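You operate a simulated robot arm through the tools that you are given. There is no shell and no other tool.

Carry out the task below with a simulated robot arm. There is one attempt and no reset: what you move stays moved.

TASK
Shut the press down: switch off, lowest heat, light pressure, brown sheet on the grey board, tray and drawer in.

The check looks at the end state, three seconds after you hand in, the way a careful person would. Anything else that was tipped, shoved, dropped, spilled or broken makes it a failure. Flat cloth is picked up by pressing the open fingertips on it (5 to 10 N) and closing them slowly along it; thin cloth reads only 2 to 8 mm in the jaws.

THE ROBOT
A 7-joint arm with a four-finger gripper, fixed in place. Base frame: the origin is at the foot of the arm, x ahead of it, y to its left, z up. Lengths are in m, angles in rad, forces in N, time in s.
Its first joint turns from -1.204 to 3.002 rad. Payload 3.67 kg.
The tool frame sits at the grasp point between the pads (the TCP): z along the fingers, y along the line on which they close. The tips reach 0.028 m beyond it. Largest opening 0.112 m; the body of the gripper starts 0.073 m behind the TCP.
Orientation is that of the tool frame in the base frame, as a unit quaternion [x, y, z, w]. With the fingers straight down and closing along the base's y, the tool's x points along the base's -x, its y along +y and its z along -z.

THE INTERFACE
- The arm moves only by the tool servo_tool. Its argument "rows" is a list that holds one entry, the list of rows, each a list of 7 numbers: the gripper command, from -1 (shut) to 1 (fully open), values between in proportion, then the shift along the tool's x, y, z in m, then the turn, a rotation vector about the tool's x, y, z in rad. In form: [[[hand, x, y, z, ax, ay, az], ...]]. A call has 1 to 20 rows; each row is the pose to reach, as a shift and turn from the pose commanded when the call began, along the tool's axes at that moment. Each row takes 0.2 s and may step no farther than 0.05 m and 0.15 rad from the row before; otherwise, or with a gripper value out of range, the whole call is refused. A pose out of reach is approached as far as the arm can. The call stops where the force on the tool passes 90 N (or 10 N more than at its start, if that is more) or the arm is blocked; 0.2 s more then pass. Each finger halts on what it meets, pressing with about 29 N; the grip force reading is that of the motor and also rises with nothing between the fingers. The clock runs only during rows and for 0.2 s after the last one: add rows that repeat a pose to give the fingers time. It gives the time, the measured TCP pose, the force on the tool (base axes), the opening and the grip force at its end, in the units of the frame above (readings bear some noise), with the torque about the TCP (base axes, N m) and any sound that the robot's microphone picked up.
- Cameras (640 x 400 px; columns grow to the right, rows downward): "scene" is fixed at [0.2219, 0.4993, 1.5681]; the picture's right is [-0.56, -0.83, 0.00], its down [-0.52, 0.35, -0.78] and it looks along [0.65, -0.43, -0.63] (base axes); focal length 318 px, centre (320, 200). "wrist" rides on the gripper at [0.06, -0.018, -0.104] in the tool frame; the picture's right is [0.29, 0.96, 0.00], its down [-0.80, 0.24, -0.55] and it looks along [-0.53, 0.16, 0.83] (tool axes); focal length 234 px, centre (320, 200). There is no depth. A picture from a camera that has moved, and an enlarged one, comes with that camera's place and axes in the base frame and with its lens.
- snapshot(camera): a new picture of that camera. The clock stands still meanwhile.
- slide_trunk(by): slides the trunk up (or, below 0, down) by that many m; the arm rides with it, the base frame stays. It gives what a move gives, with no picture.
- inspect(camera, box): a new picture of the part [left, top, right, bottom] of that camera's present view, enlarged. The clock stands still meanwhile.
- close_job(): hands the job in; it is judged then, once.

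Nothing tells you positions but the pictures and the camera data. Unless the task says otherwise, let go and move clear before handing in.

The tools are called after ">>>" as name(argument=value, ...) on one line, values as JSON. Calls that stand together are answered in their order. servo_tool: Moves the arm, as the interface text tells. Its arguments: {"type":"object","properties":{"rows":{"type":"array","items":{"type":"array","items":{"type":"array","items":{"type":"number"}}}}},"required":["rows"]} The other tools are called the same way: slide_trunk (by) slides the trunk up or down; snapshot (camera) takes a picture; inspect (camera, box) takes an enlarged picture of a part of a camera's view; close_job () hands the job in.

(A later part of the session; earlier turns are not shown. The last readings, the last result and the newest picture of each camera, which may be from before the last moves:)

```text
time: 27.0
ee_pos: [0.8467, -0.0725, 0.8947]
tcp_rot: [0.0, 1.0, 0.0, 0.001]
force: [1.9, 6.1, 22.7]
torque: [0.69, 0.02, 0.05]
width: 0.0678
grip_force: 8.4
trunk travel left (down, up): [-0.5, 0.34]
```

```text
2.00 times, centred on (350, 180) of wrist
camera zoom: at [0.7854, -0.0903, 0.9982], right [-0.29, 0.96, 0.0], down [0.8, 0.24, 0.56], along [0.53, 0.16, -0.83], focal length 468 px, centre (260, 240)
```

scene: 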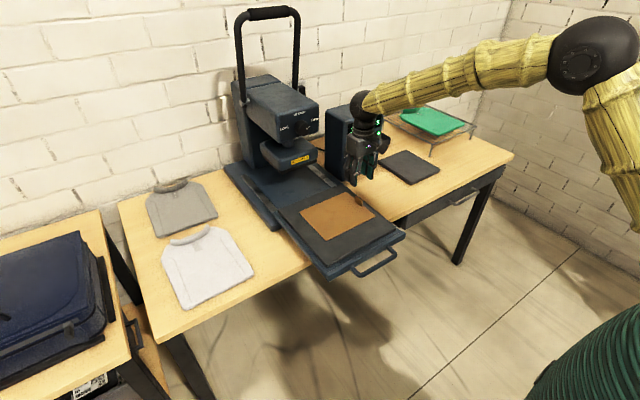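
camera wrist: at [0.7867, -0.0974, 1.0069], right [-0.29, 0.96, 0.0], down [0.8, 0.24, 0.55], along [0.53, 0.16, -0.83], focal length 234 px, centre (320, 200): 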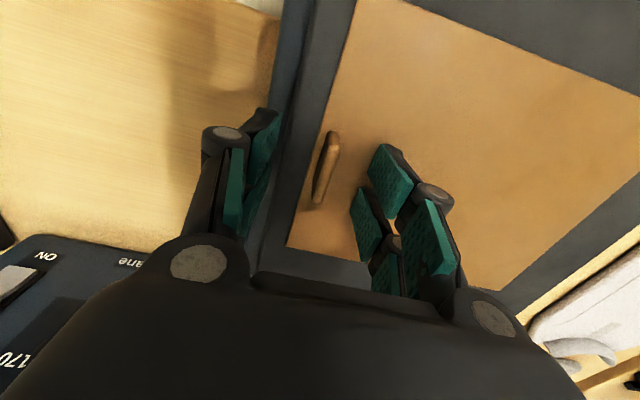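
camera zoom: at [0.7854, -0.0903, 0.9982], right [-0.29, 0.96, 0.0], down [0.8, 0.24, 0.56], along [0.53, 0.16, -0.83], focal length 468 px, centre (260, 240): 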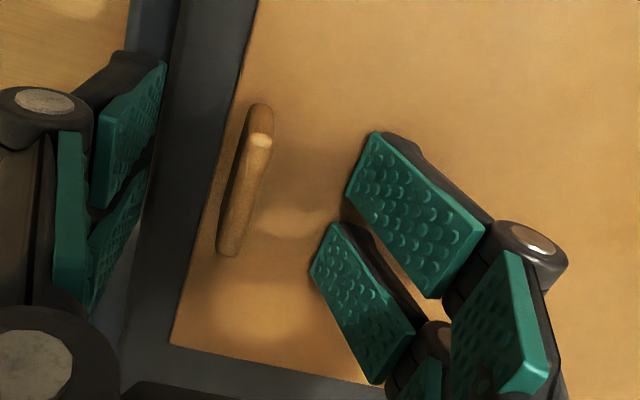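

The +y fingertip is already resting on the sheet (22 N), so the surface is at z≈0.867. I'll rise about 6 mm, then close on the tab.

>>> servo_tool(rows=[[[0, 0, -0.002, -0.006, 0, 0, 0], [0, 0, -0.002, -0.006, 0, 0, 0], [-0.3, 0, -0.002, -0.006, 0, 0, 0], [-0.6, 0, -0.002, -0.006, 0, 0, 0], [-0.8, 0, -0.002, -0.006, 0, 0, 0], [-1, 0, -0.002, -0.006, 0, 0, 0], [-1, 0, -0.002, -0.006, 0, 0, 0], [-1, 0, -0.002, -0.006, 0, 0, 0]]])

>>> inspect(camera="scene", box=[320, 160, 380, 220])

>>> snapshot(camera="wrist")

```text
time: 28.8
ee_pos: [0.8458, -0.0765, 0.8992]
tcp_rot: [0.001, 1.0, -0.001, 0.002]
force: [1.2, -7.5, 33.4]
torque: [-0.12, 0.02, 0.04]
width: 0.0062
grip_force: 29.2
trunk travel left (down, up): [-0.5, 0.34]
```

```text
6.67 times, centred on (350, 190) of scene
camera zoom: at [0.2219, 0.4993, 1.5681], right [-0.56, -0.83, 0.0], down [-0.52, 0.35, -0.78], along [0.65, -0.43, -0.63], focal length 2119 px, centre (120, 267)
```

zoom: 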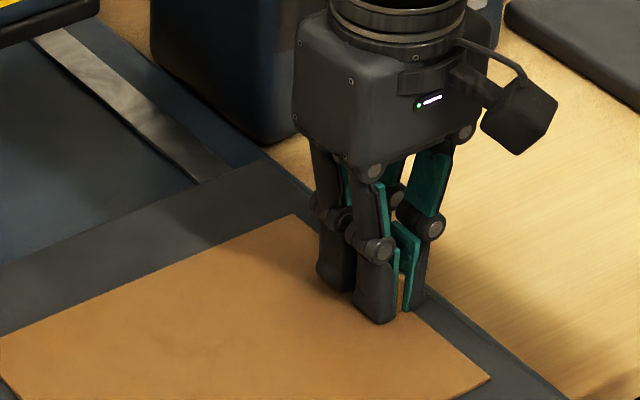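

```text
taken
camera wrist: at [0.7851, -0.0941, 1.0041], right [-0.29, 0.96, 0.0], down [0.8, 0.24, 0.56], along [0.53, 0.16, -0.83], focal length 234 px, centre (320, 200)
```

wrist: 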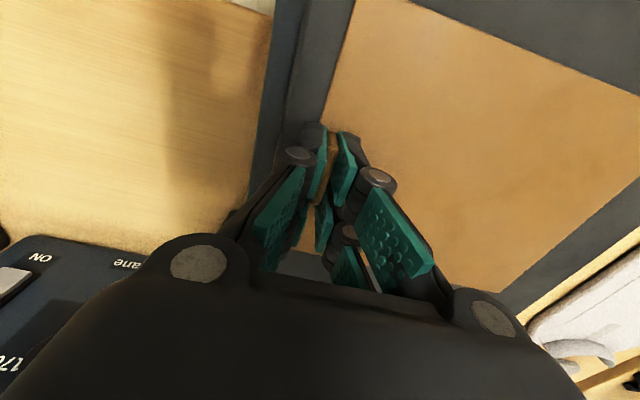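

The tab is gripped (6.2 mm between the pads). I'll lift slowly and see how the sheet behaves.

>>> servo_tool(rows=[[[-1, 0, 0, -0.006, 0, 0, 0], [-1, 0, 0, -0.012, 0, 0, 0], [-1, 0, 0, -0.022, 0, 0, 0], [-1, 0, 0, -0.034, 0, 0, 0], [-1, 0, 0, -0.034, 0, 0, 0]]])

>>> inspect(camera="scene", box=[260, 120, 420, 270])

>>> snapshot(camera="wrist")

```text
time: 30.0
ee_pos: [0.8463, -0.0757, 0.9321]
tcp_rot: [0.001, 1.0, -0.001, 0.0]
force: [0.1, -0.3, -0.3]
torque: [-0.05, -0.01, 0.03]
width: 0.0064
grip_force: 28.6
trunk travel left (down, up): [-0.5, 0.34]
```

```text
2.67 times, centred on (340, 195) of scene
camera zoom: at [0.2219, 0.4993, 1.5681], right [-0.56, -0.83, 0.0], down [-0.52, 0.35, -0.78], along [0.65, -0.43, -0.63], focal length 848 px, centre (267, 213)
```

zoom: 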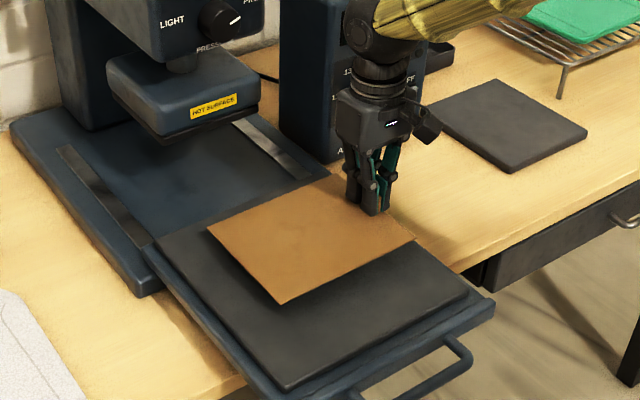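

```text
taken
camera wrist: at [0.7871, -0.0935, 1.0357], right [-0.29, 0.96, 0.0], down [0.8, 0.24, 0.55], along [0.53, 0.16, -0.83], focal length 234 px, centre (320, 200)
```

wrist: 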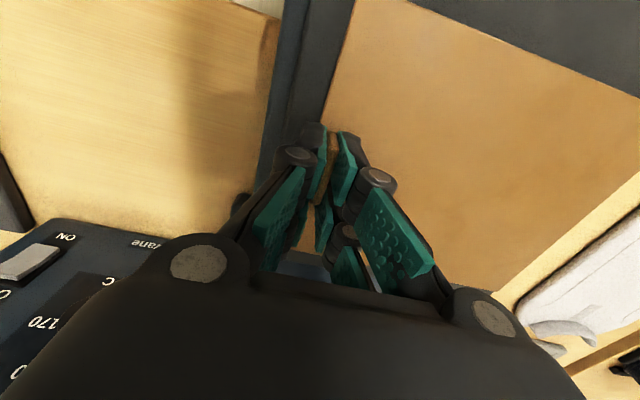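

The sheet is rigid and hangs level from the tab. I'll lift it, retreat from the control box, then swing to the board while turning -90°.

>>> servo_tool(rows=[[[-1, 0.02, 0, -0.03, 0, 0, 0], [-1, 0.05, 0, -0.06, 0, 0, 0], [-1, 0.08, 0, -0.085, 0, 0, 0], [-1, 0.11, 0, -0.09, 0, 0, 0], [-1, 0.11, 0, -0.09, 0, 0, 0]]])

>>> servo_tool(rows=[[[-1, 0, -0.029, 0, 0, 0, 0.1122], [-1, 0, -0.0585, 0, 0, 0, 0.2244], [-1, 0, -0.0878, 0, 0, 0, 0.3366], [-1, 0, -0.117, 0, 0, 0, 0.4488], [-1, 0, -0.1464, 0, 0, 0, 0.561], [-1, 0, -0.1757, 0, 0, 0, 0.6732], [-1, 0, -0.205, 0, 0, 0, 0.7854], [-1, 0, -0.2343, 0, 0, 0, 0.8976], [-1, 0, -0.2636, 0, 0, 0, 1.0098], [-1, 0, -0.2928, 0, 0, 0, 1.122], [-1, 0, -0.3221, 0, 0, 0, 1.2342], [-1, 0, -0.3514, 0, 0, 0, 1.3464], [-1, 0, -0.3807, 0, 0, 0, 1.4586], [-1, 0, -0.41, 0, 0, 0, 1.5708], [-1, 0, -0.41, 0, 0, 0, 1.5708]]])

>>> snapshot(camera="scene")

>>> snapshot(camera="wrist")

```text
time: 31.2
ee_pos: [0.7361, -0.0759, 1.0218]
tcp_rot: [0.001, 1.0, -0.002, 0.0]
force: [-0.1, 0.8, -0.3]
torque: [-0.04, 0.01, 0.02]
width: 0.0065
grip_force: 29.2
trunk travel left (down, up): [-0.5, 0.34]
```

```text
time: 34.4
ee_pos: [0.7365, -0.4844, 1.0233]
tcp_rot: [0.709, 0.706, 0.0, 0.0]
force: [0.8, -0.4, -0.2]
torque: [-0.02, -0.02, -0.01]
width: 0.006
grip_force: 29.4
trunk travel left (down, up): [-0.5, 0.34]
```

```text
taken
```

scene: 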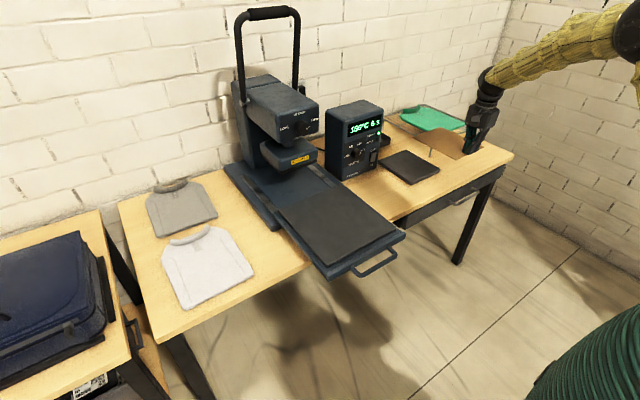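

```text
taken
camera wrist: at [0.7187, -0.4252, 1.1269], right [0.96, 0.28, 0.0], down [0.24, -0.8, 0.56], along [0.16, -0.53, -0.83], focal length 234 px, centre (320, 200)
```

wrist: 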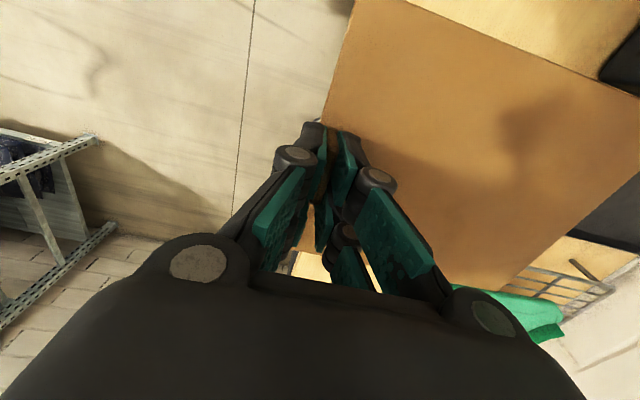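

The sheet is turned with the tab on the robot side. I'll move forward over the board, staying high.

>>> servo_tool(rows=[[[-1, 0, 0.033, 0.01, 0, 0, 0], [-1, 0, 0.066, 0.025, 0, 0, 0], [-1, -0.001, 0.099, 0.04, 0, 0, 0], [-1, -0.001, 0.132, 0.055, 0, 0, 0], [-1, -0.001, 0.1635, 0.07, 0, 0, 0], [-1, -0.001, 0.1635, 0.07, 0, 0, 0]]])

>>> inspect(camera="scene", box=[340, 70, 500, 200])

>>> snapshot(camera="wrist")

```text
time: 35.8
ee_pos: [0.8982, -0.4884, 0.9516]
tcp_rot: [0.708, 0.706, 0.0, 0.0]
force: [-0.8, 0.7, -1.1]
torque: [-0.02, 0.01, 0.01]
width: 0.0064
grip_force: 28.7
trunk travel left (down, up): [-0.5, 0.34]
```

```text
3.08 times, centred on (420, 135) of scene
camera zoom: at [0.2219, 0.4993, 1.5681], right [-0.56, -0.83, 0.0], down [-0.52, 0.35, -0.78], along [0.65, -0.43, -0.63], focal length 978 px, centre (12, 400)
```

zoom: 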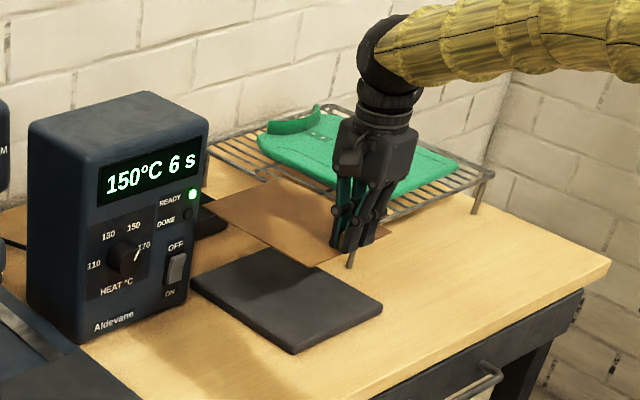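

```text
taken
camera wrist: at [0.8814, -0.4279, 1.0568], right [0.96, 0.29, 0.0], down [0.24, -0.8, 0.56], along [0.16, -0.53, -0.83], focal length 234 px, centre (320, 200)
```

wrist: 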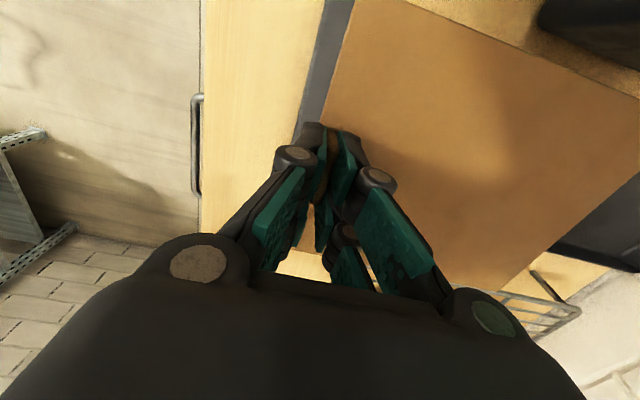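

The sheet sits over the board, off by a few millimetres. I'll shift slightly and lower to just above the board surface.

>>> servo_tool(rows=[[[-1, 0.003, -0.001, 0.02, 0, 0, 0], [-1, 0.006, -0.003, 0.045, 0, 0, 0], [-1, 0.006, -0.003, 0.07, 0, 0, 0], [-1, 0.006, -0.003, 0.09, 0, 0, 0], [-1, 0.006, -0.003, 0.105, 0, 0, 0], [-1, 0.006, -0.003, 0.105, 0, 0, 0]]])

>>> inspect(camera="scene", box=[360, 100, 480, 200])

>>> snapshot(camera="wrist")

```text
time: 37.2
ee_pos: [0.8953, -0.4811, 0.8486]
tcp_rot: [0.709, 0.705, 0.0, 0.0]
force: [-0.4, -0.2, 0.0]
torque: [0.01, -0.05, 0.02]
width: 0.0064
grip_force: 28.5
trunk travel left (down, up): [-0.5, 0.34]
```

```text
4.00 times, centred on (420, 150) of scene
camera zoom: at [0.2219, 0.4993, 1.5681], right [-0.56, -0.83, 0.0], down [-0.52, 0.35, -0.78], along [0.65, -0.43, -0.63], focal length 1272 px, centre (-80, 400)
```

zoom: 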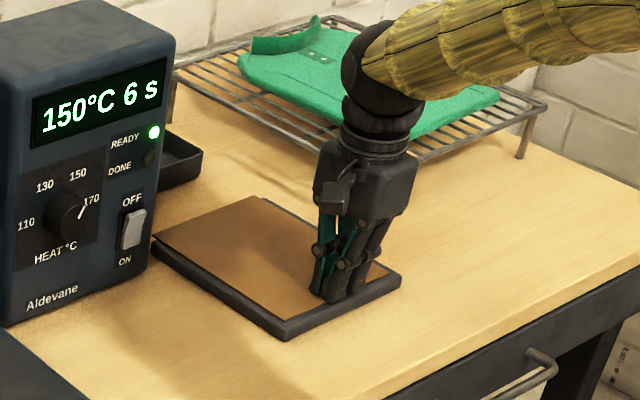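

```text
taken
camera wrist: at [0.8779, -0.4219, 0.9509], right [0.96, 0.29, 0.0], down [0.24, -0.8, 0.56], along [0.16, -0.53, -0.83], focal length 234 px, centre (320, 200)
```

wrist: 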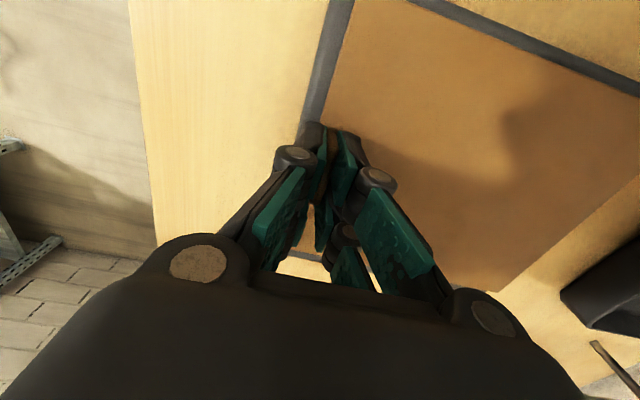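

Nearly there: the sheet is centred in y but a few mm too far in +x. I'll nudge -6 mm in x and lower in small steps while watching the force.

>>> servo_tool(rows=[[[-1, 0, -0.006, 0, 0, 0, 0], [-1, 0, -0.006, 0.003, 0, 0, 0], [-1, 0, -0.006, 0.006, 0, 0, 0], [-1, 0, -0.006, 0.006, 0, 0, 0]]])

```text
time: 38.2
ee_pos: [0.8904, -0.4817, 0.8468]
tcp_rot: [0.707, 0.707, 0.001, 0.003]
force: [5.4, -5.5, 32.1]
torque: [0.49, -0.08, -0.03]
width: 0.0062
grip_force: 28.8
trunk travel left (down, up): [-0.5, 0.34]
```

The sheet is in contact with the board (32 N). I'll relax a few mm, check alignment, then open.

>>> servo_tool(rows=[[[-1, 0, 0, -0.003, 0, 0, 0], [-1, 0, 0, -0.003, 0, 0, 0]]])

>>> inspect(camera="scene", box=[360, 100, 480, 200])

>>> snapshot(camera="wrist")

```text
time: 38.8
ee_pos: [0.8897, -0.4805, 0.8466]
tcp_rot: [0.708, 0.706, 0.0, 0.001]
force: [5.7, -4.0, 26.0]
torque: [-0.4, -0.18, 0.05]
width: 0.0062
grip_force: 28.8
trunk travel left (down, up): [-0.5, 0.34]
```

```text
4.00 times, centred on (420, 150) of scene
camera zoom: at [0.2219, 0.4993, 1.5681], right [-0.56, -0.83, 0.0], down [-0.52, 0.35, -0.78], along [0.65, -0.43, -0.63], focal length 1272 px, centre (-80, 400)
```

zoom: 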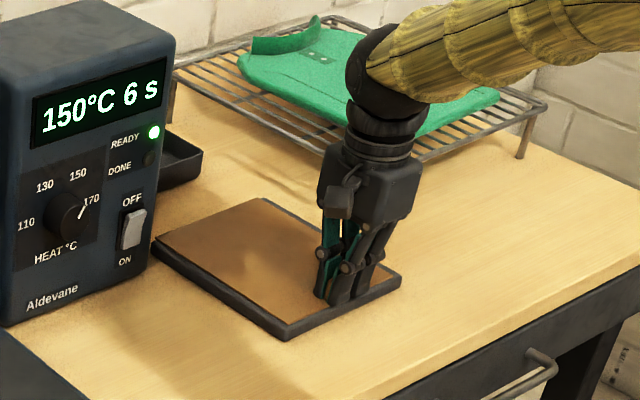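

```text
taken
camera wrist: at [0.8716, -0.4208, 0.95], right [0.96, 0.29, 0.0], down [0.24, -0.8, 0.56], along [0.16, -0.53, -0.83], focal length 234 px, centre (320, 200)
```

wrist: 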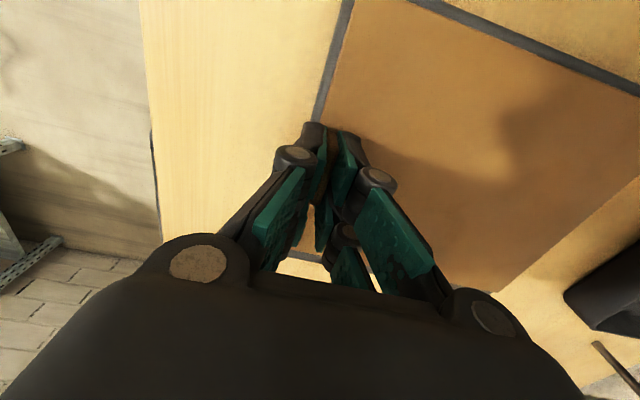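

The sheet lies on the board with margins all round. I'll ease up slightly more and open the fingers.

>>> servo_tool(rows=[[[-1, 0, 0, -0.0015, 0, 0, 0], [-0.8, 0, 0, -0.0015, 0, 0, 0], [-0.5, 0, 0, -0.003, 0, 0, 0], [-0.3, 0, 0, -0.004, 0, 0, 0], [-0.3, 0, 0, -0.004, 0, 0, 0]]])

>>> snapshot(camera="wrist")

>>> inspect(camera="scene", box=[360, 100, 480, 200])

```text
time: 40.0
ee_pos: [0.8909, -0.4813, 0.8472]
tcp_rot: [0.708, 0.706, -0.001, 0.0]
force: [-0.5, -0.2, 1.3]
torque: [0.03, -0.01, 0.0]
width: 0.0389
grip_force: 0.0
trunk travel left (down, up): [-0.5, 0.34]
```

```text
taken
camera wrist: at [0.873, -0.4217, 0.9519], right [0.96, 0.29, 0.0], down [0.24, -0.8, 0.55], along [0.16, -0.53, -0.83], focal length 234 px, centre (320, 200)
```

wrist: 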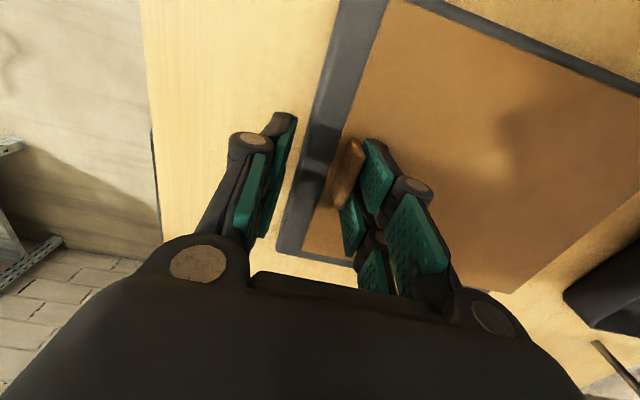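

```text
4.00 times, centred on (420, 150) of scene
camera zoom: at [0.2219, 0.4993, 1.5681], right [-0.56, -0.83, 0.0], down [-0.52, 0.35, -0.78], along [0.65, -0.43, -0.63], focal length 1272 px, centre (-80, 400)
```

zoom: 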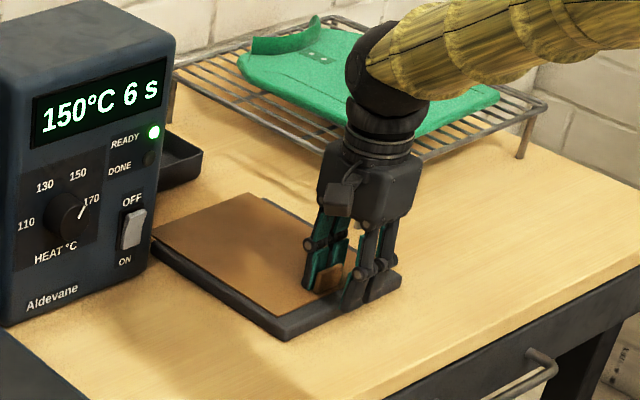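

Opening dragged the sheet about 16 mm in +x, because the +x finger was resting on it. That finger is still behind the tab, so I'll use it to push the tab back towards -x.

>>> servo_tool(rows=[[[-0.3, 0, 0, -0.002, 0, 0, 0], [-0.3, 0, -0.005, -0.002, 0, 0, 0], [-0.3, 0, -0.01, -0.002, 0, 0, 0], [-0.3, 0, -0.015, -0.002, 0, 0, 0], [-0.3, 0, -0.018, -0.002, 0, 0, 0], [-0.3, 0, -0.018, -0.002, 0, 0, 0]]])

>>> snapshot(camera="wrist")

>>> inspect(camera="scene", box=[360, 100, 480, 200])

```text
time: 41.4
ee_pos: [0.8739, -0.4825, 0.85]
tcp_rot: [0.708, 0.707, -0.001, 0.001]
force: [0.5, 0.6, 0.9]
torque: [-0.03, 0.04, 0.01]
width: 0.0393
grip_force: 0.0
trunk travel left (down, up): [-0.5, 0.34]
```

```text
taken
camera wrist: at [0.8556, -0.4218, 0.9543], right [0.96, 0.29, 0.0], down [0.24, -0.8, 0.56], along [0.16, -0.53, -0.83], focal length 234 px, centre (320, 200)
```

wrist: 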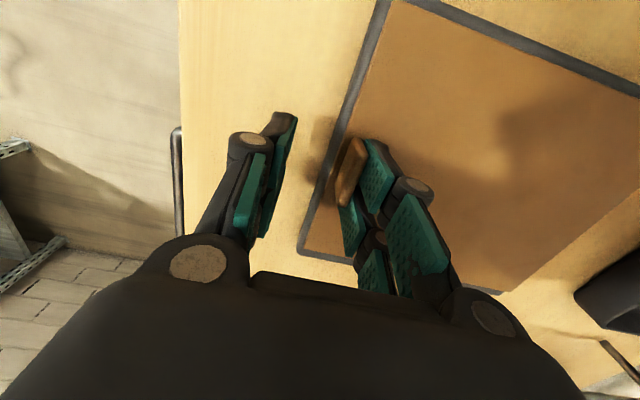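

```text
4.00 times, centred on (420, 150) of scene
camera zoom: at [0.2219, 0.4993, 1.5681], right [-0.56, -0.83, 0.0], down [-0.52, 0.35, -0.78], along [0.65, -0.43, -0.63], focal length 1272 px, centre (-80, 400)
```

zoom: 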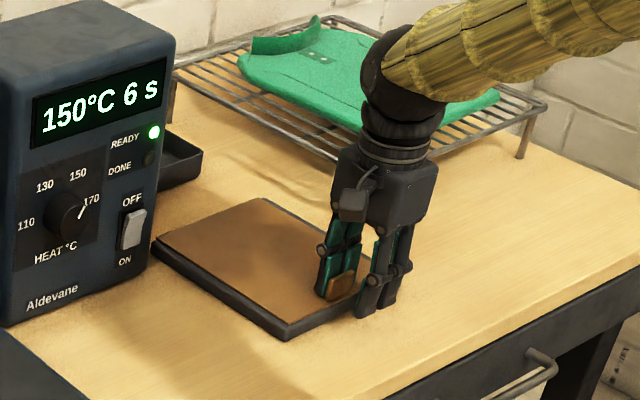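

The sheet is centred on the board again. I'll move the finger slightly off the tab and rise straight up.

>>> servo_tool(rows=[[[-0.3, 0, 0.003, -0.003, 0, 0, 0], [-0.3, 0, 0.006, -0.008, 0, 0, 0], [-0.3, 0, 0.006, -0.03, 0, 0, 0], [-0.3, 0, 0.006, -0.07, 0, 0, 0], [-0.3, 0, 0.0, -0.11, 0, 0, 0], [-0.3, 0, -0.03, -0.15, 0, 0, 0], [-0.3, 0, -0.03, -0.15, 0, 0, 0]]])

>>> snapshot(camera="wrist")

>>> inspect(camera="scene", box=[360, 100, 480, 200])

```text
time: 43.0
ee_pos: [0.8426, -0.482, 0.9971]
tcp_rot: [0.708, 0.706, -0.001, -0.001]
force: [1.4, 0.5, 0.6]
torque: [0.02, 0.04, 0.01]
width: 0.039
grip_force: 0.1
trunk travel left (down, up): [-0.5, 0.34]
```

```text
taken
camera wrist: at [0.8252, -0.4224, 1.1013], right [0.96, 0.29, 0.0], down [0.24, -0.8, 0.55], along [0.16, -0.53, -0.83], focal length 234 px, centre (320, 200)
```

wrist: 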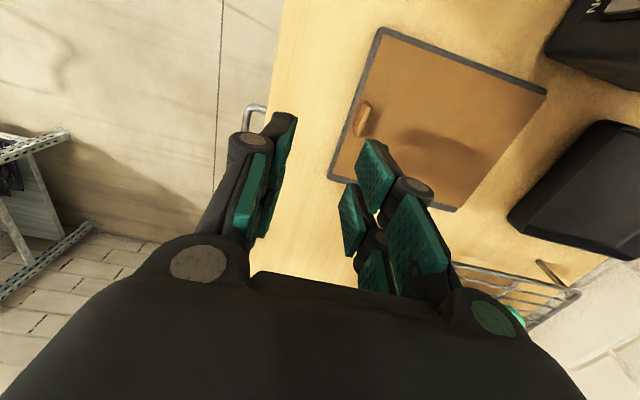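

```text
4.00 times, centred on (420, 150) of scene
camera zoom: at [0.2219, 0.4993, 1.5681], right [-0.56, -0.83, 0.0], down [-0.52, 0.35, -0.78], along [0.65, -0.43, -0.63], focal length 1272 px, centre (-80, 400)
```

zoom: 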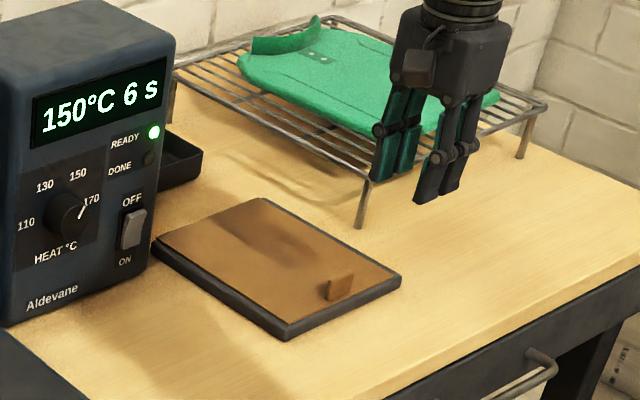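

The sheet lies flat and centred on the board. Next is the tray: I'll move in front of and above its handle with the fingers closed and look.

>>> servo_tool(rows=[[[-1, 0.0392, -0.0185, -0.0062, 0, 0, -0.1208], [-1, 0.0785, -0.0369, -0.0123, 0, 0, -0.2417], [-1, 0.1177, -0.0554, -0.0185, 0, 0, -0.3625], [-1, 0.1569, -0.0738, -0.0246, 0, 0, -0.4833], [-1, 0.1962, -0.0923, -0.0308, 0, 0, -0.6042], [-1, 0.2354, -0.1108, -0.0369, 0, 0, -0.725], [-1, 0.2746, -0.1292, -0.0431, 0, 0, -0.8458], [-1, 0.3138, -0.1477, -0.0492, 0, 0, -0.9666], [-1, 0.3531, -0.1662, -0.0554, 0, 0, -1.0875], [-1, 0.3923, -0.1846, -0.0615, 0, 0, -1.2083], [-1, 0.4315, -0.2031, -0.0677, 0, 0, -1.3291], [-1, 0.4708, -0.2215, -0.0738, 0, 0, -1.45], [-1, 0.51, -0.24, -0.08, 0, 0, -1.5708], [-1, 0.51, -0.24, -0.08, 0, 0, -1.5708]]])

>>> snapshot(camera="wrist")

>>> snapshot(camera="scene")

```text
time: 46.0
ee_pos: [0.6033, 0.029, 1.0809]
tcp_rot: [0.001, 1.0, -0.001, 0.0]
force: [-0.5, -0.2, 1.4]
torque: [-0.01, 0.03, -0.03]
width: 0.0
grip_force: 28.9
trunk travel left (down, up): [-0.5, 0.34]
```

```text
taken
camera wrist: at [0.5434, 0.0118, 1.184], right [-0.29, 0.96, 0.0], down [0.8, 0.24, 0.55], along [0.53, 0.16, -0.83], focal length 234 px, centre (320, 200)
```

wrist: 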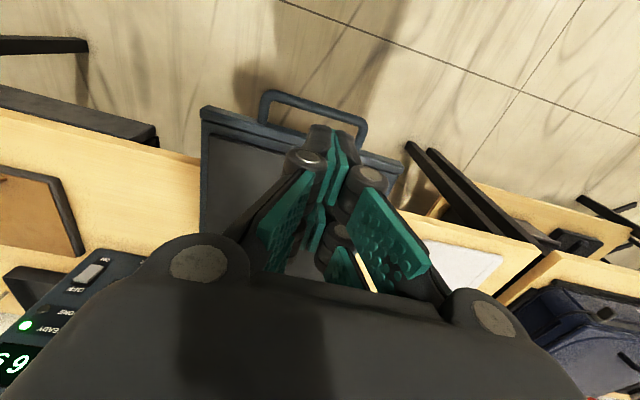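

```text
taken
```

scene: 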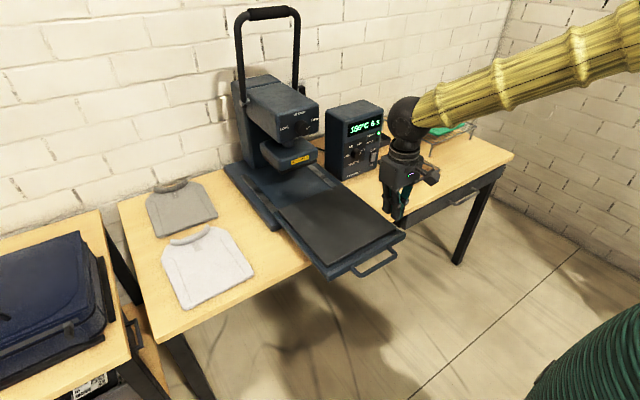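

>>> inspect(camera="scene", box=[310, 210, 430, 290])

>>> inspect(camera="wrist", box=[190, 70, 430, 220])

```text
5.00 times, centred on (370, 250) of scene
camera zoom: at [0.2219, 0.4993, 1.5681], right [-0.56, -0.83, 0.0], down [-0.52, 0.35, -0.78], along [0.65, -0.43, -0.63], focal length 1590 px, centre (70, -50)
```

zoom: 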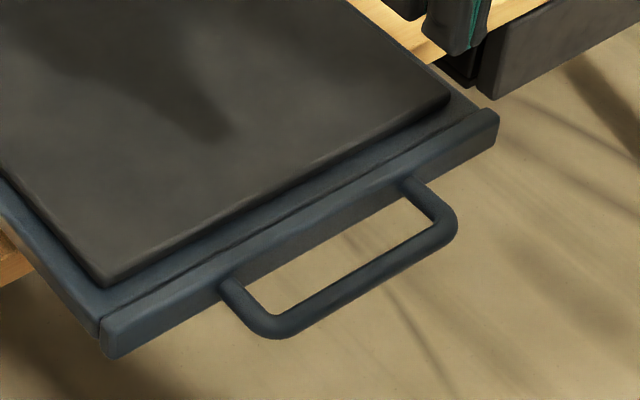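

```text
2.67 times, centred on (310, 145) of wrist
camera zoom: at [0.5434, 0.0118, 1.184], right [-0.29, 0.96, 0.0], down [0.8, 0.24, 0.55], along [0.53, 0.16, -0.83], focal length 624 px, centre (347, 347)
```

zoom: 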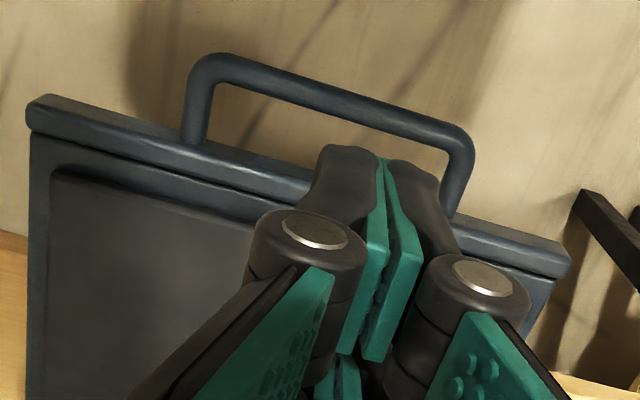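

The handle bar's centre is about (0.62, 0.027, 0.836). I'll lower the closed vertical fingers in front of it, at x≈0.58 with the tips at z≈0.81, before pushing.

>>> servo_tool(rows=[[[-1, 0.023, 0, 0.03, 0, 0, 0], [-1, 0.026, 0, 0.075, 0, 0, 0], [-1, 0.026, 0, 0.12, 0, 0, 0], [-1, 0.026, 0, 0.165, 0, 0, 0], [-1, 0.026, 0, 0.21, 0, 0, 0], [-1, 0.026, 0, 0.241, 0, 0, 0], [-1, 0.026, 0, 0.241, 0, 0, 0]]])

>>> snapshot(camera="wrist")

>>> inspect(camera="scene", box=[310, 190, 430, 290])

```text
time: 47.6
ee_pos: [0.5799, 0.0278, 0.8423]
tcp_rot: [0.003, 1.0, 0.0, 0.002]
force: [0.7, 0.0, 0.6]
torque: [0.01, 0.0, -0.01]
width: 0.0
grip_force: 29.8
trunk travel left (down, up): [-0.5, 0.34]
```

```text
taken
camera wrist: at [0.5198, 0.0104, 0.9456], right [-0.28, 0.96, 0.0], down [0.8, 0.24, 0.56], along [0.53, 0.16, -0.83], focal length 234 px, centre (320, 200)
```

wrist: 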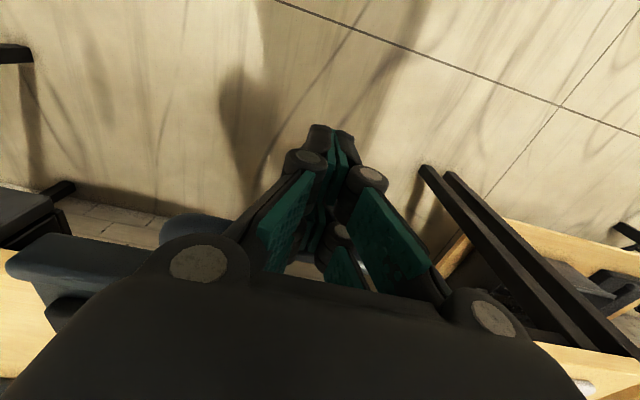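

```text
4.00 times, centred on (370, 240) of scene
camera zoom: at [0.2219, 0.4993, 1.5681], right [-0.56, -0.83, 0.0], down [-0.52, 0.35, -0.78], along [0.65, -0.43, -0.63], focal length 1272 px, centre (120, 40)
```

zoom: 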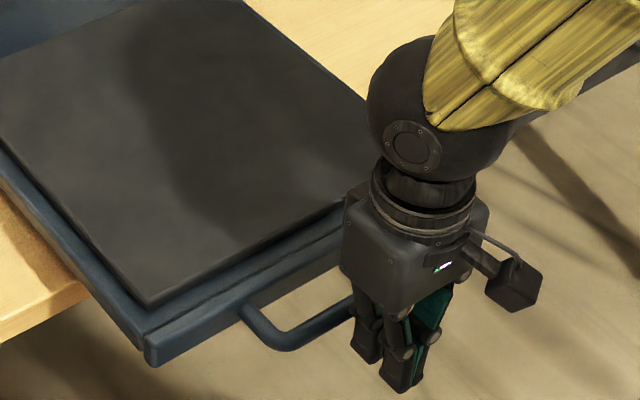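

The fingers stand in front of the handle's middle. I'll push the tray forward in steps.

>>> servo_tool(rows=[[[-1, -0.015, 0, 0, 0, 0, 0], [-1, -0.03, 0, 0, 0, 0, 0], [-1, -0.045, 0, 0, 0, 0, 0], [-1, -0.06, 0, 0, 0, 0, 0], [-1, -0.075, 0, 0, 0, 0, 0], [-1, -0.09, 0, 0, 0, 0, 0], [-1, -0.105, 0, 0, 0, 0, 0], [-1, -0.12, 0, 0, 0, 0, 0]]])

>>> snapshot(camera="scene")

>>> snapshot(camera="wrist")

```text
time: 49.4
ee_pos: [0.6979, 0.0296, 0.839]
tcp_rot: [0.001, 1.0, -0.002, 0.0]
force: [-0.3, 0.0, -0.1]
torque: [0.0, 0.02, -0.04]
width: 0.0001
grip_force: 35.5
trunk travel left (down, up): [-0.5, 0.34]
```

```text
taken
```

scene: 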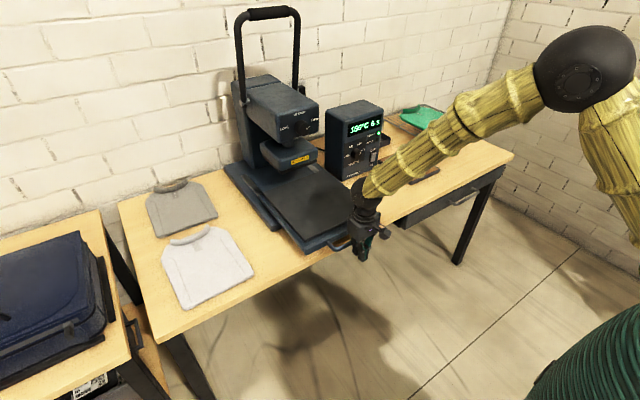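

```text
taken
camera wrist: at [0.6382, 0.0112, 0.9424], right [-0.29, 0.96, 0.0], down [0.8, 0.24, 0.55], along [0.53, 0.16, -0.83], focal length 234 px, centre (320, 200)
```

wrist: 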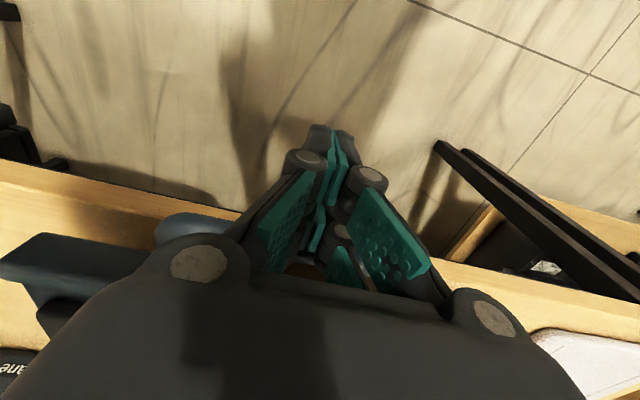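

The tray is sliding in smoothly. I'll continue more gently.

>>> servo_tool(rows=[[[-1, -0.012, 0, 0, 0, 0, 0], [-1, -0.024, 0, 0, 0, 0, 0], [-1, -0.036, 0, 0, 0, 0, 0], [-1, -0.048, 0, 0, 0, 0, 0], [-1, -0.06, 0, 0, 0, 0, 0], [-1, -0.072, 0, 0, 0, 0, 0], [-1, -0.084, 0, 0, 0, 0, 0], [-1, -0.096, 0, 0, 0, 0, 0]]])

>>> inspect(camera="scene", box=[210, 120, 410, 270])

```text
time: 51.2
ee_pos: [0.7935, 0.0289, 0.8387]
tcp_rot: [0.001, 1.0, -0.001, -0.001]
force: [-0.7, 0.1, 0.1]
torque: [0.0, -0.01, 0.02]
width: 0.0
grip_force: 35.4
trunk travel left (down, up): [-0.5, 0.34]
```

```text
2.67 times, centred on (310, 195) of scene
camera zoom: at [0.2219, 0.4993, 1.5681], right [-0.56, -0.83, 0.0], down [-0.52, 0.35, -0.78], along [0.65, -0.43, -0.63], focal length 848 px, centre (347, 213)
```

zoom: 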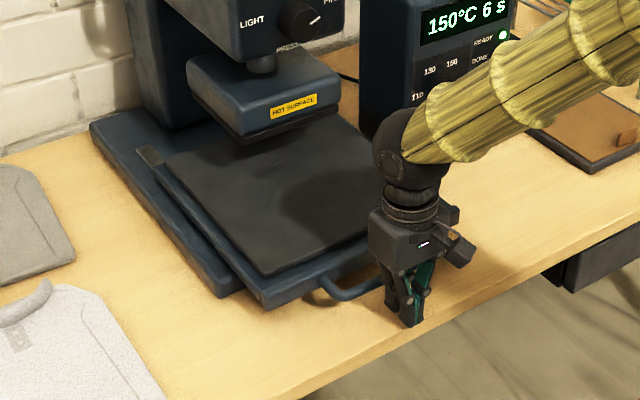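

A little rail is still visible behind the tray, so I'll keep pushing until it meets the stop.

>>> servo_tool(rows=[[[-1, -0.01, 0, 0, 0, 0, 0], [-1, -0.02, 0, 0, 0, 0, 0], [-1, -0.03, 0, 0, 0, 0, 0], [-1, -0.04, 0, 0, 0, 0, 0], [-1, -0.048, 0, 0, 0, 0, 0], [-1, -0.056, 0, 0, 0, 0, 0]]])

>>> inspect(camera="scene", box=[210, 120, 410, 270])

```text
time: 52.6
ee_pos: [0.8515, 0.028, 0.8394]
tcp_rot: [0.001, 1.0, -0.001, -0.001]
force: [-0.3, 0.3, -0.3]
torque: [0.01, -0.01, -0.01]
width: 0.0
grip_force: 36.0
trunk travel left (down, up): [-0.5, 0.34]
```

```text
2.67 times, centred on (310, 195) of scene
camera zoom: at [0.2219, 0.4993, 1.5681], right [-0.56, -0.83, 0.0], down [-0.52, 0.35, -0.78], along [0.65, -0.43, -0.63], focal length 848 px, centre (347, 213)
```

zoom: 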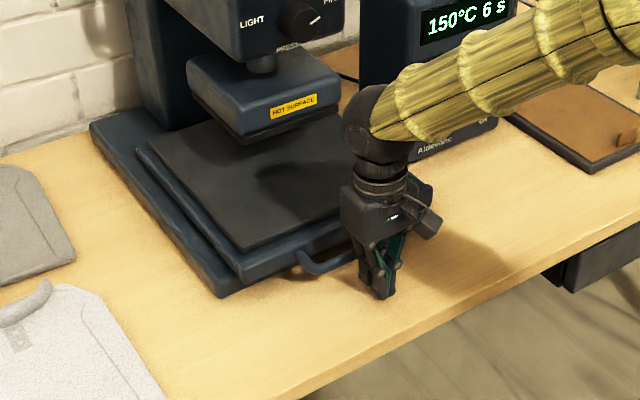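

>>> servo_tool(rows=[[[-1, -0.006, 0, 0, 0, 0, 0], [-1, -0.012, 0, 0, 0, 0, 0], [-1, -0.018, 0, 0, 0, 0, 0], [-1, -0.018, 0, 0, 0, 0, 0]]])

>>> inspect(camera="scene", box=[210, 120, 410, 270])

```text
time: 53.6
ee_pos: [0.8681, 0.0285, 0.8375]
tcp_rot: [0.001, 1.0, -0.001, 0.0]
force: [-0.9, 0.1, 0.1]
torque: [0.01, 0.02, -0.01]
width: 0.0
grip_force: 35.8
trunk travel left (down, up): [-0.5, 0.34]
```

```text
2.67 times, centred on (310, 195) of scene
camera zoom: at [0.2219, 0.4993, 1.5681], right [-0.56, -0.83, 0.0], down [-0.52, 0.35, -0.78], along [0.65, -0.43, -0.63], focal length 848 px, centre (347, 213)
```

zoom: 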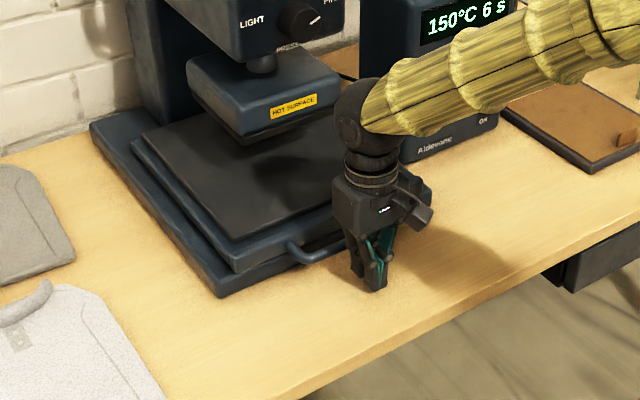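

>>> servo_tool(rows=[[[-1, -0.006, 0, 0, 0, 0, 0], [-1, -0.012, 0, 0, 0, 0, 0], [-1, -0.018, 0, 0, 0, 0, 0], [-1, -0.018, 0, 0, 0, 0, 0]]])

>>> inspect(camera="scene", box=[210, 120, 410, 270])

```text
time: 54.5
ee_pos: [0.875, 0.0291, 0.8372]
tcp_rot: [0.002, 1.0, -0.002, -0.009]
force: [-47.7, -6.3, 15.9]
torque: [-0.31, -1.16, -0.14]
width: 0.0059
grip_force: 35.6
trunk travel left (down, up): [-0.5, 0.34]
stopped in row 4: the force on the tool passed its limit at 99 N (the readings are from after the stop); the commanded pose is now the measured one
```

```text
2.67 times, centred on (310, 195) of scene
camera zoom: at [0.2219, 0.4993, 1.5681], right [-0.56, -0.83, 0.0], down [-0.52, 0.35, -0.78], along [0.65, -0.43, -0.63], focal length 848 px, centre (347, 213)
```

zoom: 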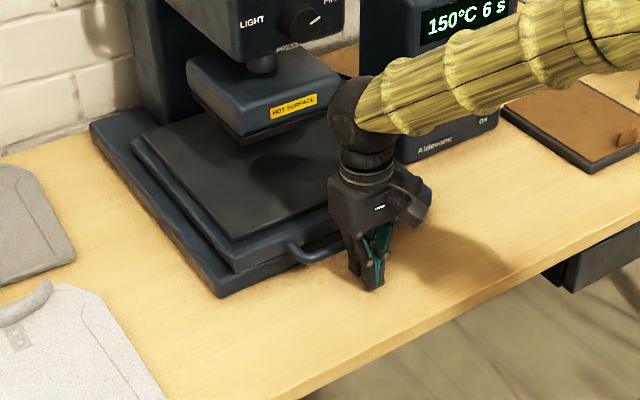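

The tray hit its stop and is fully in, and the press base didn't shift. I'll back off, rise, and pitch the tool to horizontal for the knobs.

>>> servo_tool(rows=[[[-1, 0.03, 0, 0, 0, 0, 0], [-1, 0.06, 0, -0.01, 0, 0, 0], [-1, 0.09, 0, -0.045, 0, 0, 0], [-1, 0.09, 0, -0.09, 0, 0, 0], [-1, 0.09, 0, -0.135, 0, 0, 0], [-1, 0.09, 0, -0.18, 0, 0, 0], [-1, 0.09, 0, -0.18, 0, 0, 0]]])

>>> servo_tool(rows=[[[1, -0.004, -0.02, 0.0, 0, -0.13, 0], [1, -0.008, -0.04, 0.0, 0, -0.26, 0], [1, -0.012, -0.06, 0.0, 0, -0.39, 0], [1, -0.016, -0.08, 0.0, 0, -0.52, 0], [1, -0.02, -0.1, 0.0, 0, -0.65, 0], [1, -0.026, -0.12, 0.0, 0, -0.78, 0], [1, -0.032, -0.14, 0.0, 0, -0.91, 0], [1, -0.038, -0.16, 0.0, 0, -1.04, 0], [1, -0.044, -0.18, 0.0, 0, -1.17, 0], [1, -0.05, -0.2, 0.0, 0, -1.3, 0], [1, -0.056, -0.22, 0.0, 0, -1.43, 0], [1, -0.06, -0.245, 0.0, 0, -1.57, 0], [1, -0.06, -0.257, 0.0, 0, -1.57, 0], [1, -0.06, -0.257, 0.0, 0, -1.57, 0]]])

>>> snapshot(camera="wrist")

>>> snapshot(camera="scene")

```text
time: 56.1
ee_pos: [0.7932, 0.0299, 1.0128]
tcp_rot: [0.0, 1.0, -0.002, -0.009]
force: [0.5, -0.3, 0.7]
torque: [0.02, 0.02, -0.01]
width: 0.0
grip_force: 35.7
trunk travel left (down, up): [-0.5, 0.34]
```

```text
time: 59.1
ee_pos: [0.8527, -0.2277, 1.0137]
tcp_rot: [-0.001, 0.714, -0.002, 0.7]
force: [-0.4, -0.5, 0.3]
torque: [-0.05, -0.01, 0.0]
width: 0.1118
grip_force: 0.0
trunk travel left (down, up): [-0.5, 0.34]
```

```text
taken
camera wrist: at [0.748, -0.2462, 0.9558], right [0.0, 0.96, -0.29], down [-0.54, 0.24, 0.81], along [0.84, 0.16, 0.51], focal length 234 px, centre (320, 200)
```

wrist: 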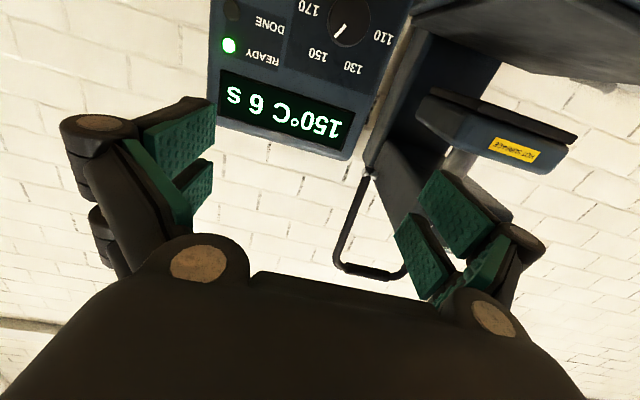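

```text
taken
```

scene: 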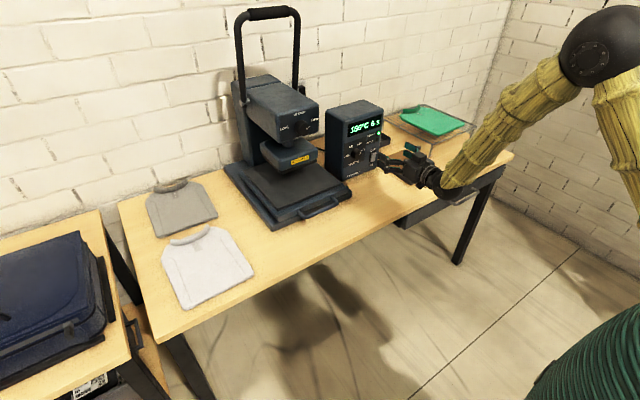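

The tool is horizontal, and I place the heat knob's face at (1.047, -0.227, 0.921), about 4 cm across. I'll line up in front of it with the gripper pre-rolled clockwise so one counter-clockwise turn can cover 150→110.

>>> servo_tool(rows=[[[0.25, 0.0129, 0, 0.013, 0, -0.02, 0.1286], [0.25, 0.0258, 0, 0.0339, 0, -0.02, 0.2571], [0.25, 0.0387, 0, 0.0509, 0, -0.02, 0.3857], [0.25, 0.0517, 0, 0.0679, 0, -0.02, 0.5143], [0.25, 0.0646, 0, 0.0849, 0, -0.02, 0.6429], [0.25, 0.0775, 0, 0.1018, 0, -0.02, 0.7714], [0.25, 0.0904, 0, 0.1188, 0, -0.02, 0.9], [0.25, 0.0904, 0, 0.1188, 0, -0.02, 0.9]]])

>>> snapshot(camera="wrist")

>>> inspect(camera="scene", box=[310, 90, 450, 210])

```text
time: 60.9
ee_pos: [0.9687, -0.2273, 0.9218]
tcp_rot: [0.31, 0.636, 0.304, 0.638]
force: [-0.2, 1.8, -0.1]
torque: [0.02, 0.05, 0.01]
width: 0.07
grip_force: 0.0
trunk travel left (down, up): [-0.5, 0.34]
```

```text
taken
camera wrist: at [0.8645, -0.1912, 0.8713], right [0.01, 0.82, 0.57], down [-0.56, -0.47, 0.69], along [0.83, -0.32, 0.46], focal length 234 px, centre (320, 200)
```

wrist: 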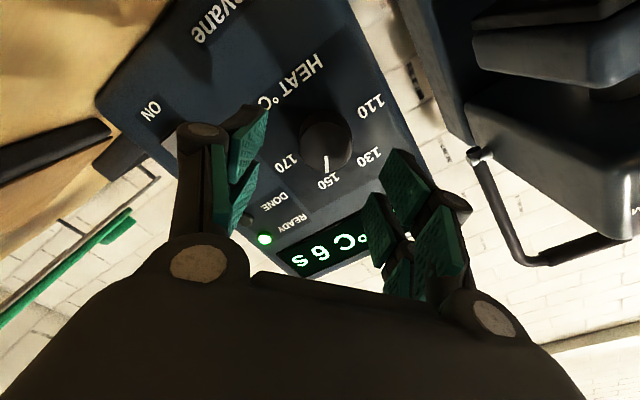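

```text
3.33 times, centred on (380, 150) of scene
camera zoom: at [0.2219, 0.4993, 1.5681], right [-0.56, -0.83, 0.0], down [-0.52, 0.35, -0.78], along [0.65, -0.43, -0.63], focal length 1060 px, centre (120, 367)
```

zoom: 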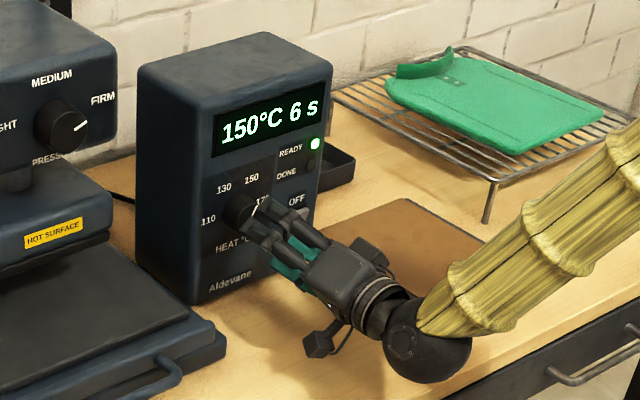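

>>> inspect(camera="wrist", box=[260, 80, 400, 200])

```text
3.33 times, centred on (330, 140) of wrist
camera zoom: at [0.8645, -0.1912, 0.8713], right [0.01, 0.82, 0.57], down [-0.56, -0.47, 0.69], along [0.83, -0.32, 0.46], focal length 781 px, centre (287, 400)
```

zoom: 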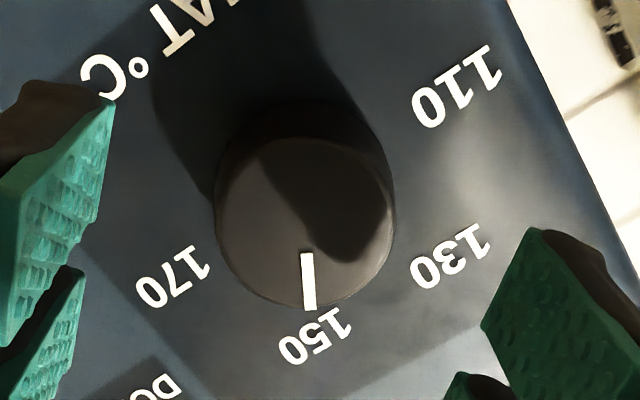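

The knob face looks offset about 4 mm along the closing direction. I'll correct that, move closer and re-check the alignment.

>>> servo_tool(rows=[[[0.25, 0, 0.002, 0.012, 0, 0, 0], [0.25, 0, 0.004, 0.024, 0, 0, 0], [0.25, 0, 0.004, 0.034, 0, 0, 0], [0.25, 0, 0.004, 0.034, 0, 0, 0]]])

>>> snapshot(camera="wrist")

>>> inspect(camera="scene", box=[340, 120, 400, 180])

```text
time: 61.9
ee_pos: [1.0032, -0.2262, 0.9258]
tcp_rot: [0.31, 0.636, 0.303, 0.638]
force: [-0.6, 0.5, 0.5]
torque: [0.03, 0.01, 0.01]
width: 0.0698
grip_force: 0.1
trunk travel left (down, up): [-0.5, 0.34]
```

```text
taken
camera wrist: at [0.8995, -0.1893, 0.8738], right [0.01, 0.82, 0.57], down [-0.56, -0.47, 0.69], along [0.83, -0.32, 0.46], focal length 234 px, centre (320, 200)
```

wrist: 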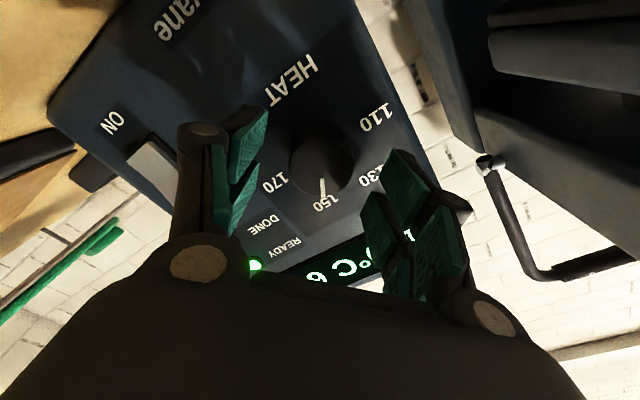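

```text
6.67 times, centred on (370, 150) of scene
camera zoom: at [0.2219, 0.4993, 1.5681], right [-0.56, -0.83, 0.0], down [-0.52, 0.35, -0.78], along [0.65, -0.43, -0.63], focal length 2119 px, centre (-13, 533)
```

zoom: 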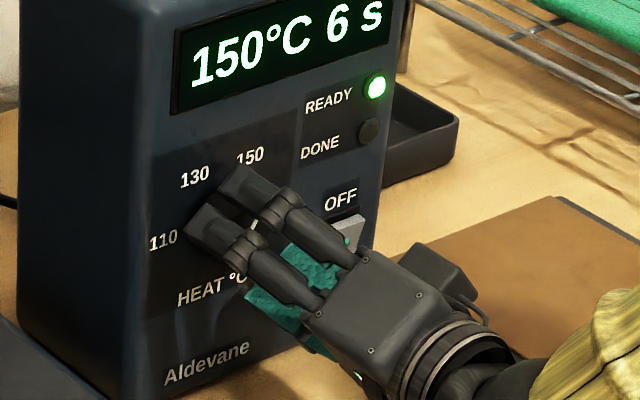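

>>> inspect(camera="wrist", box=[240, 90, 400, 220])

```text
3.08 times, centred on (320, 155) of wrist
camera zoom: at [0.8995, -0.1893, 0.8738], right [0.01, 0.82, 0.57], down [-0.56, -0.47, 0.69], along [0.83, -0.32, 0.46], focal length 720 px, centre (320, 338)
```

zoom: 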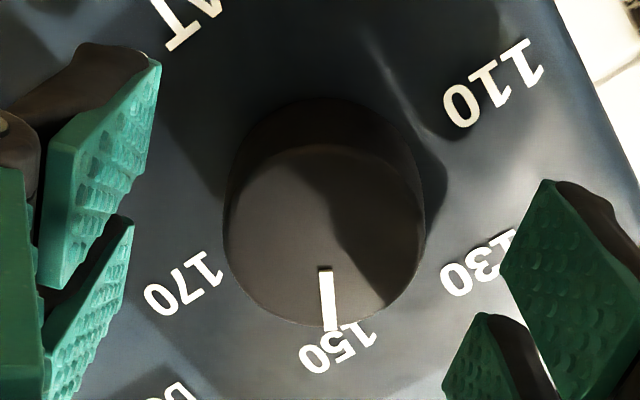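

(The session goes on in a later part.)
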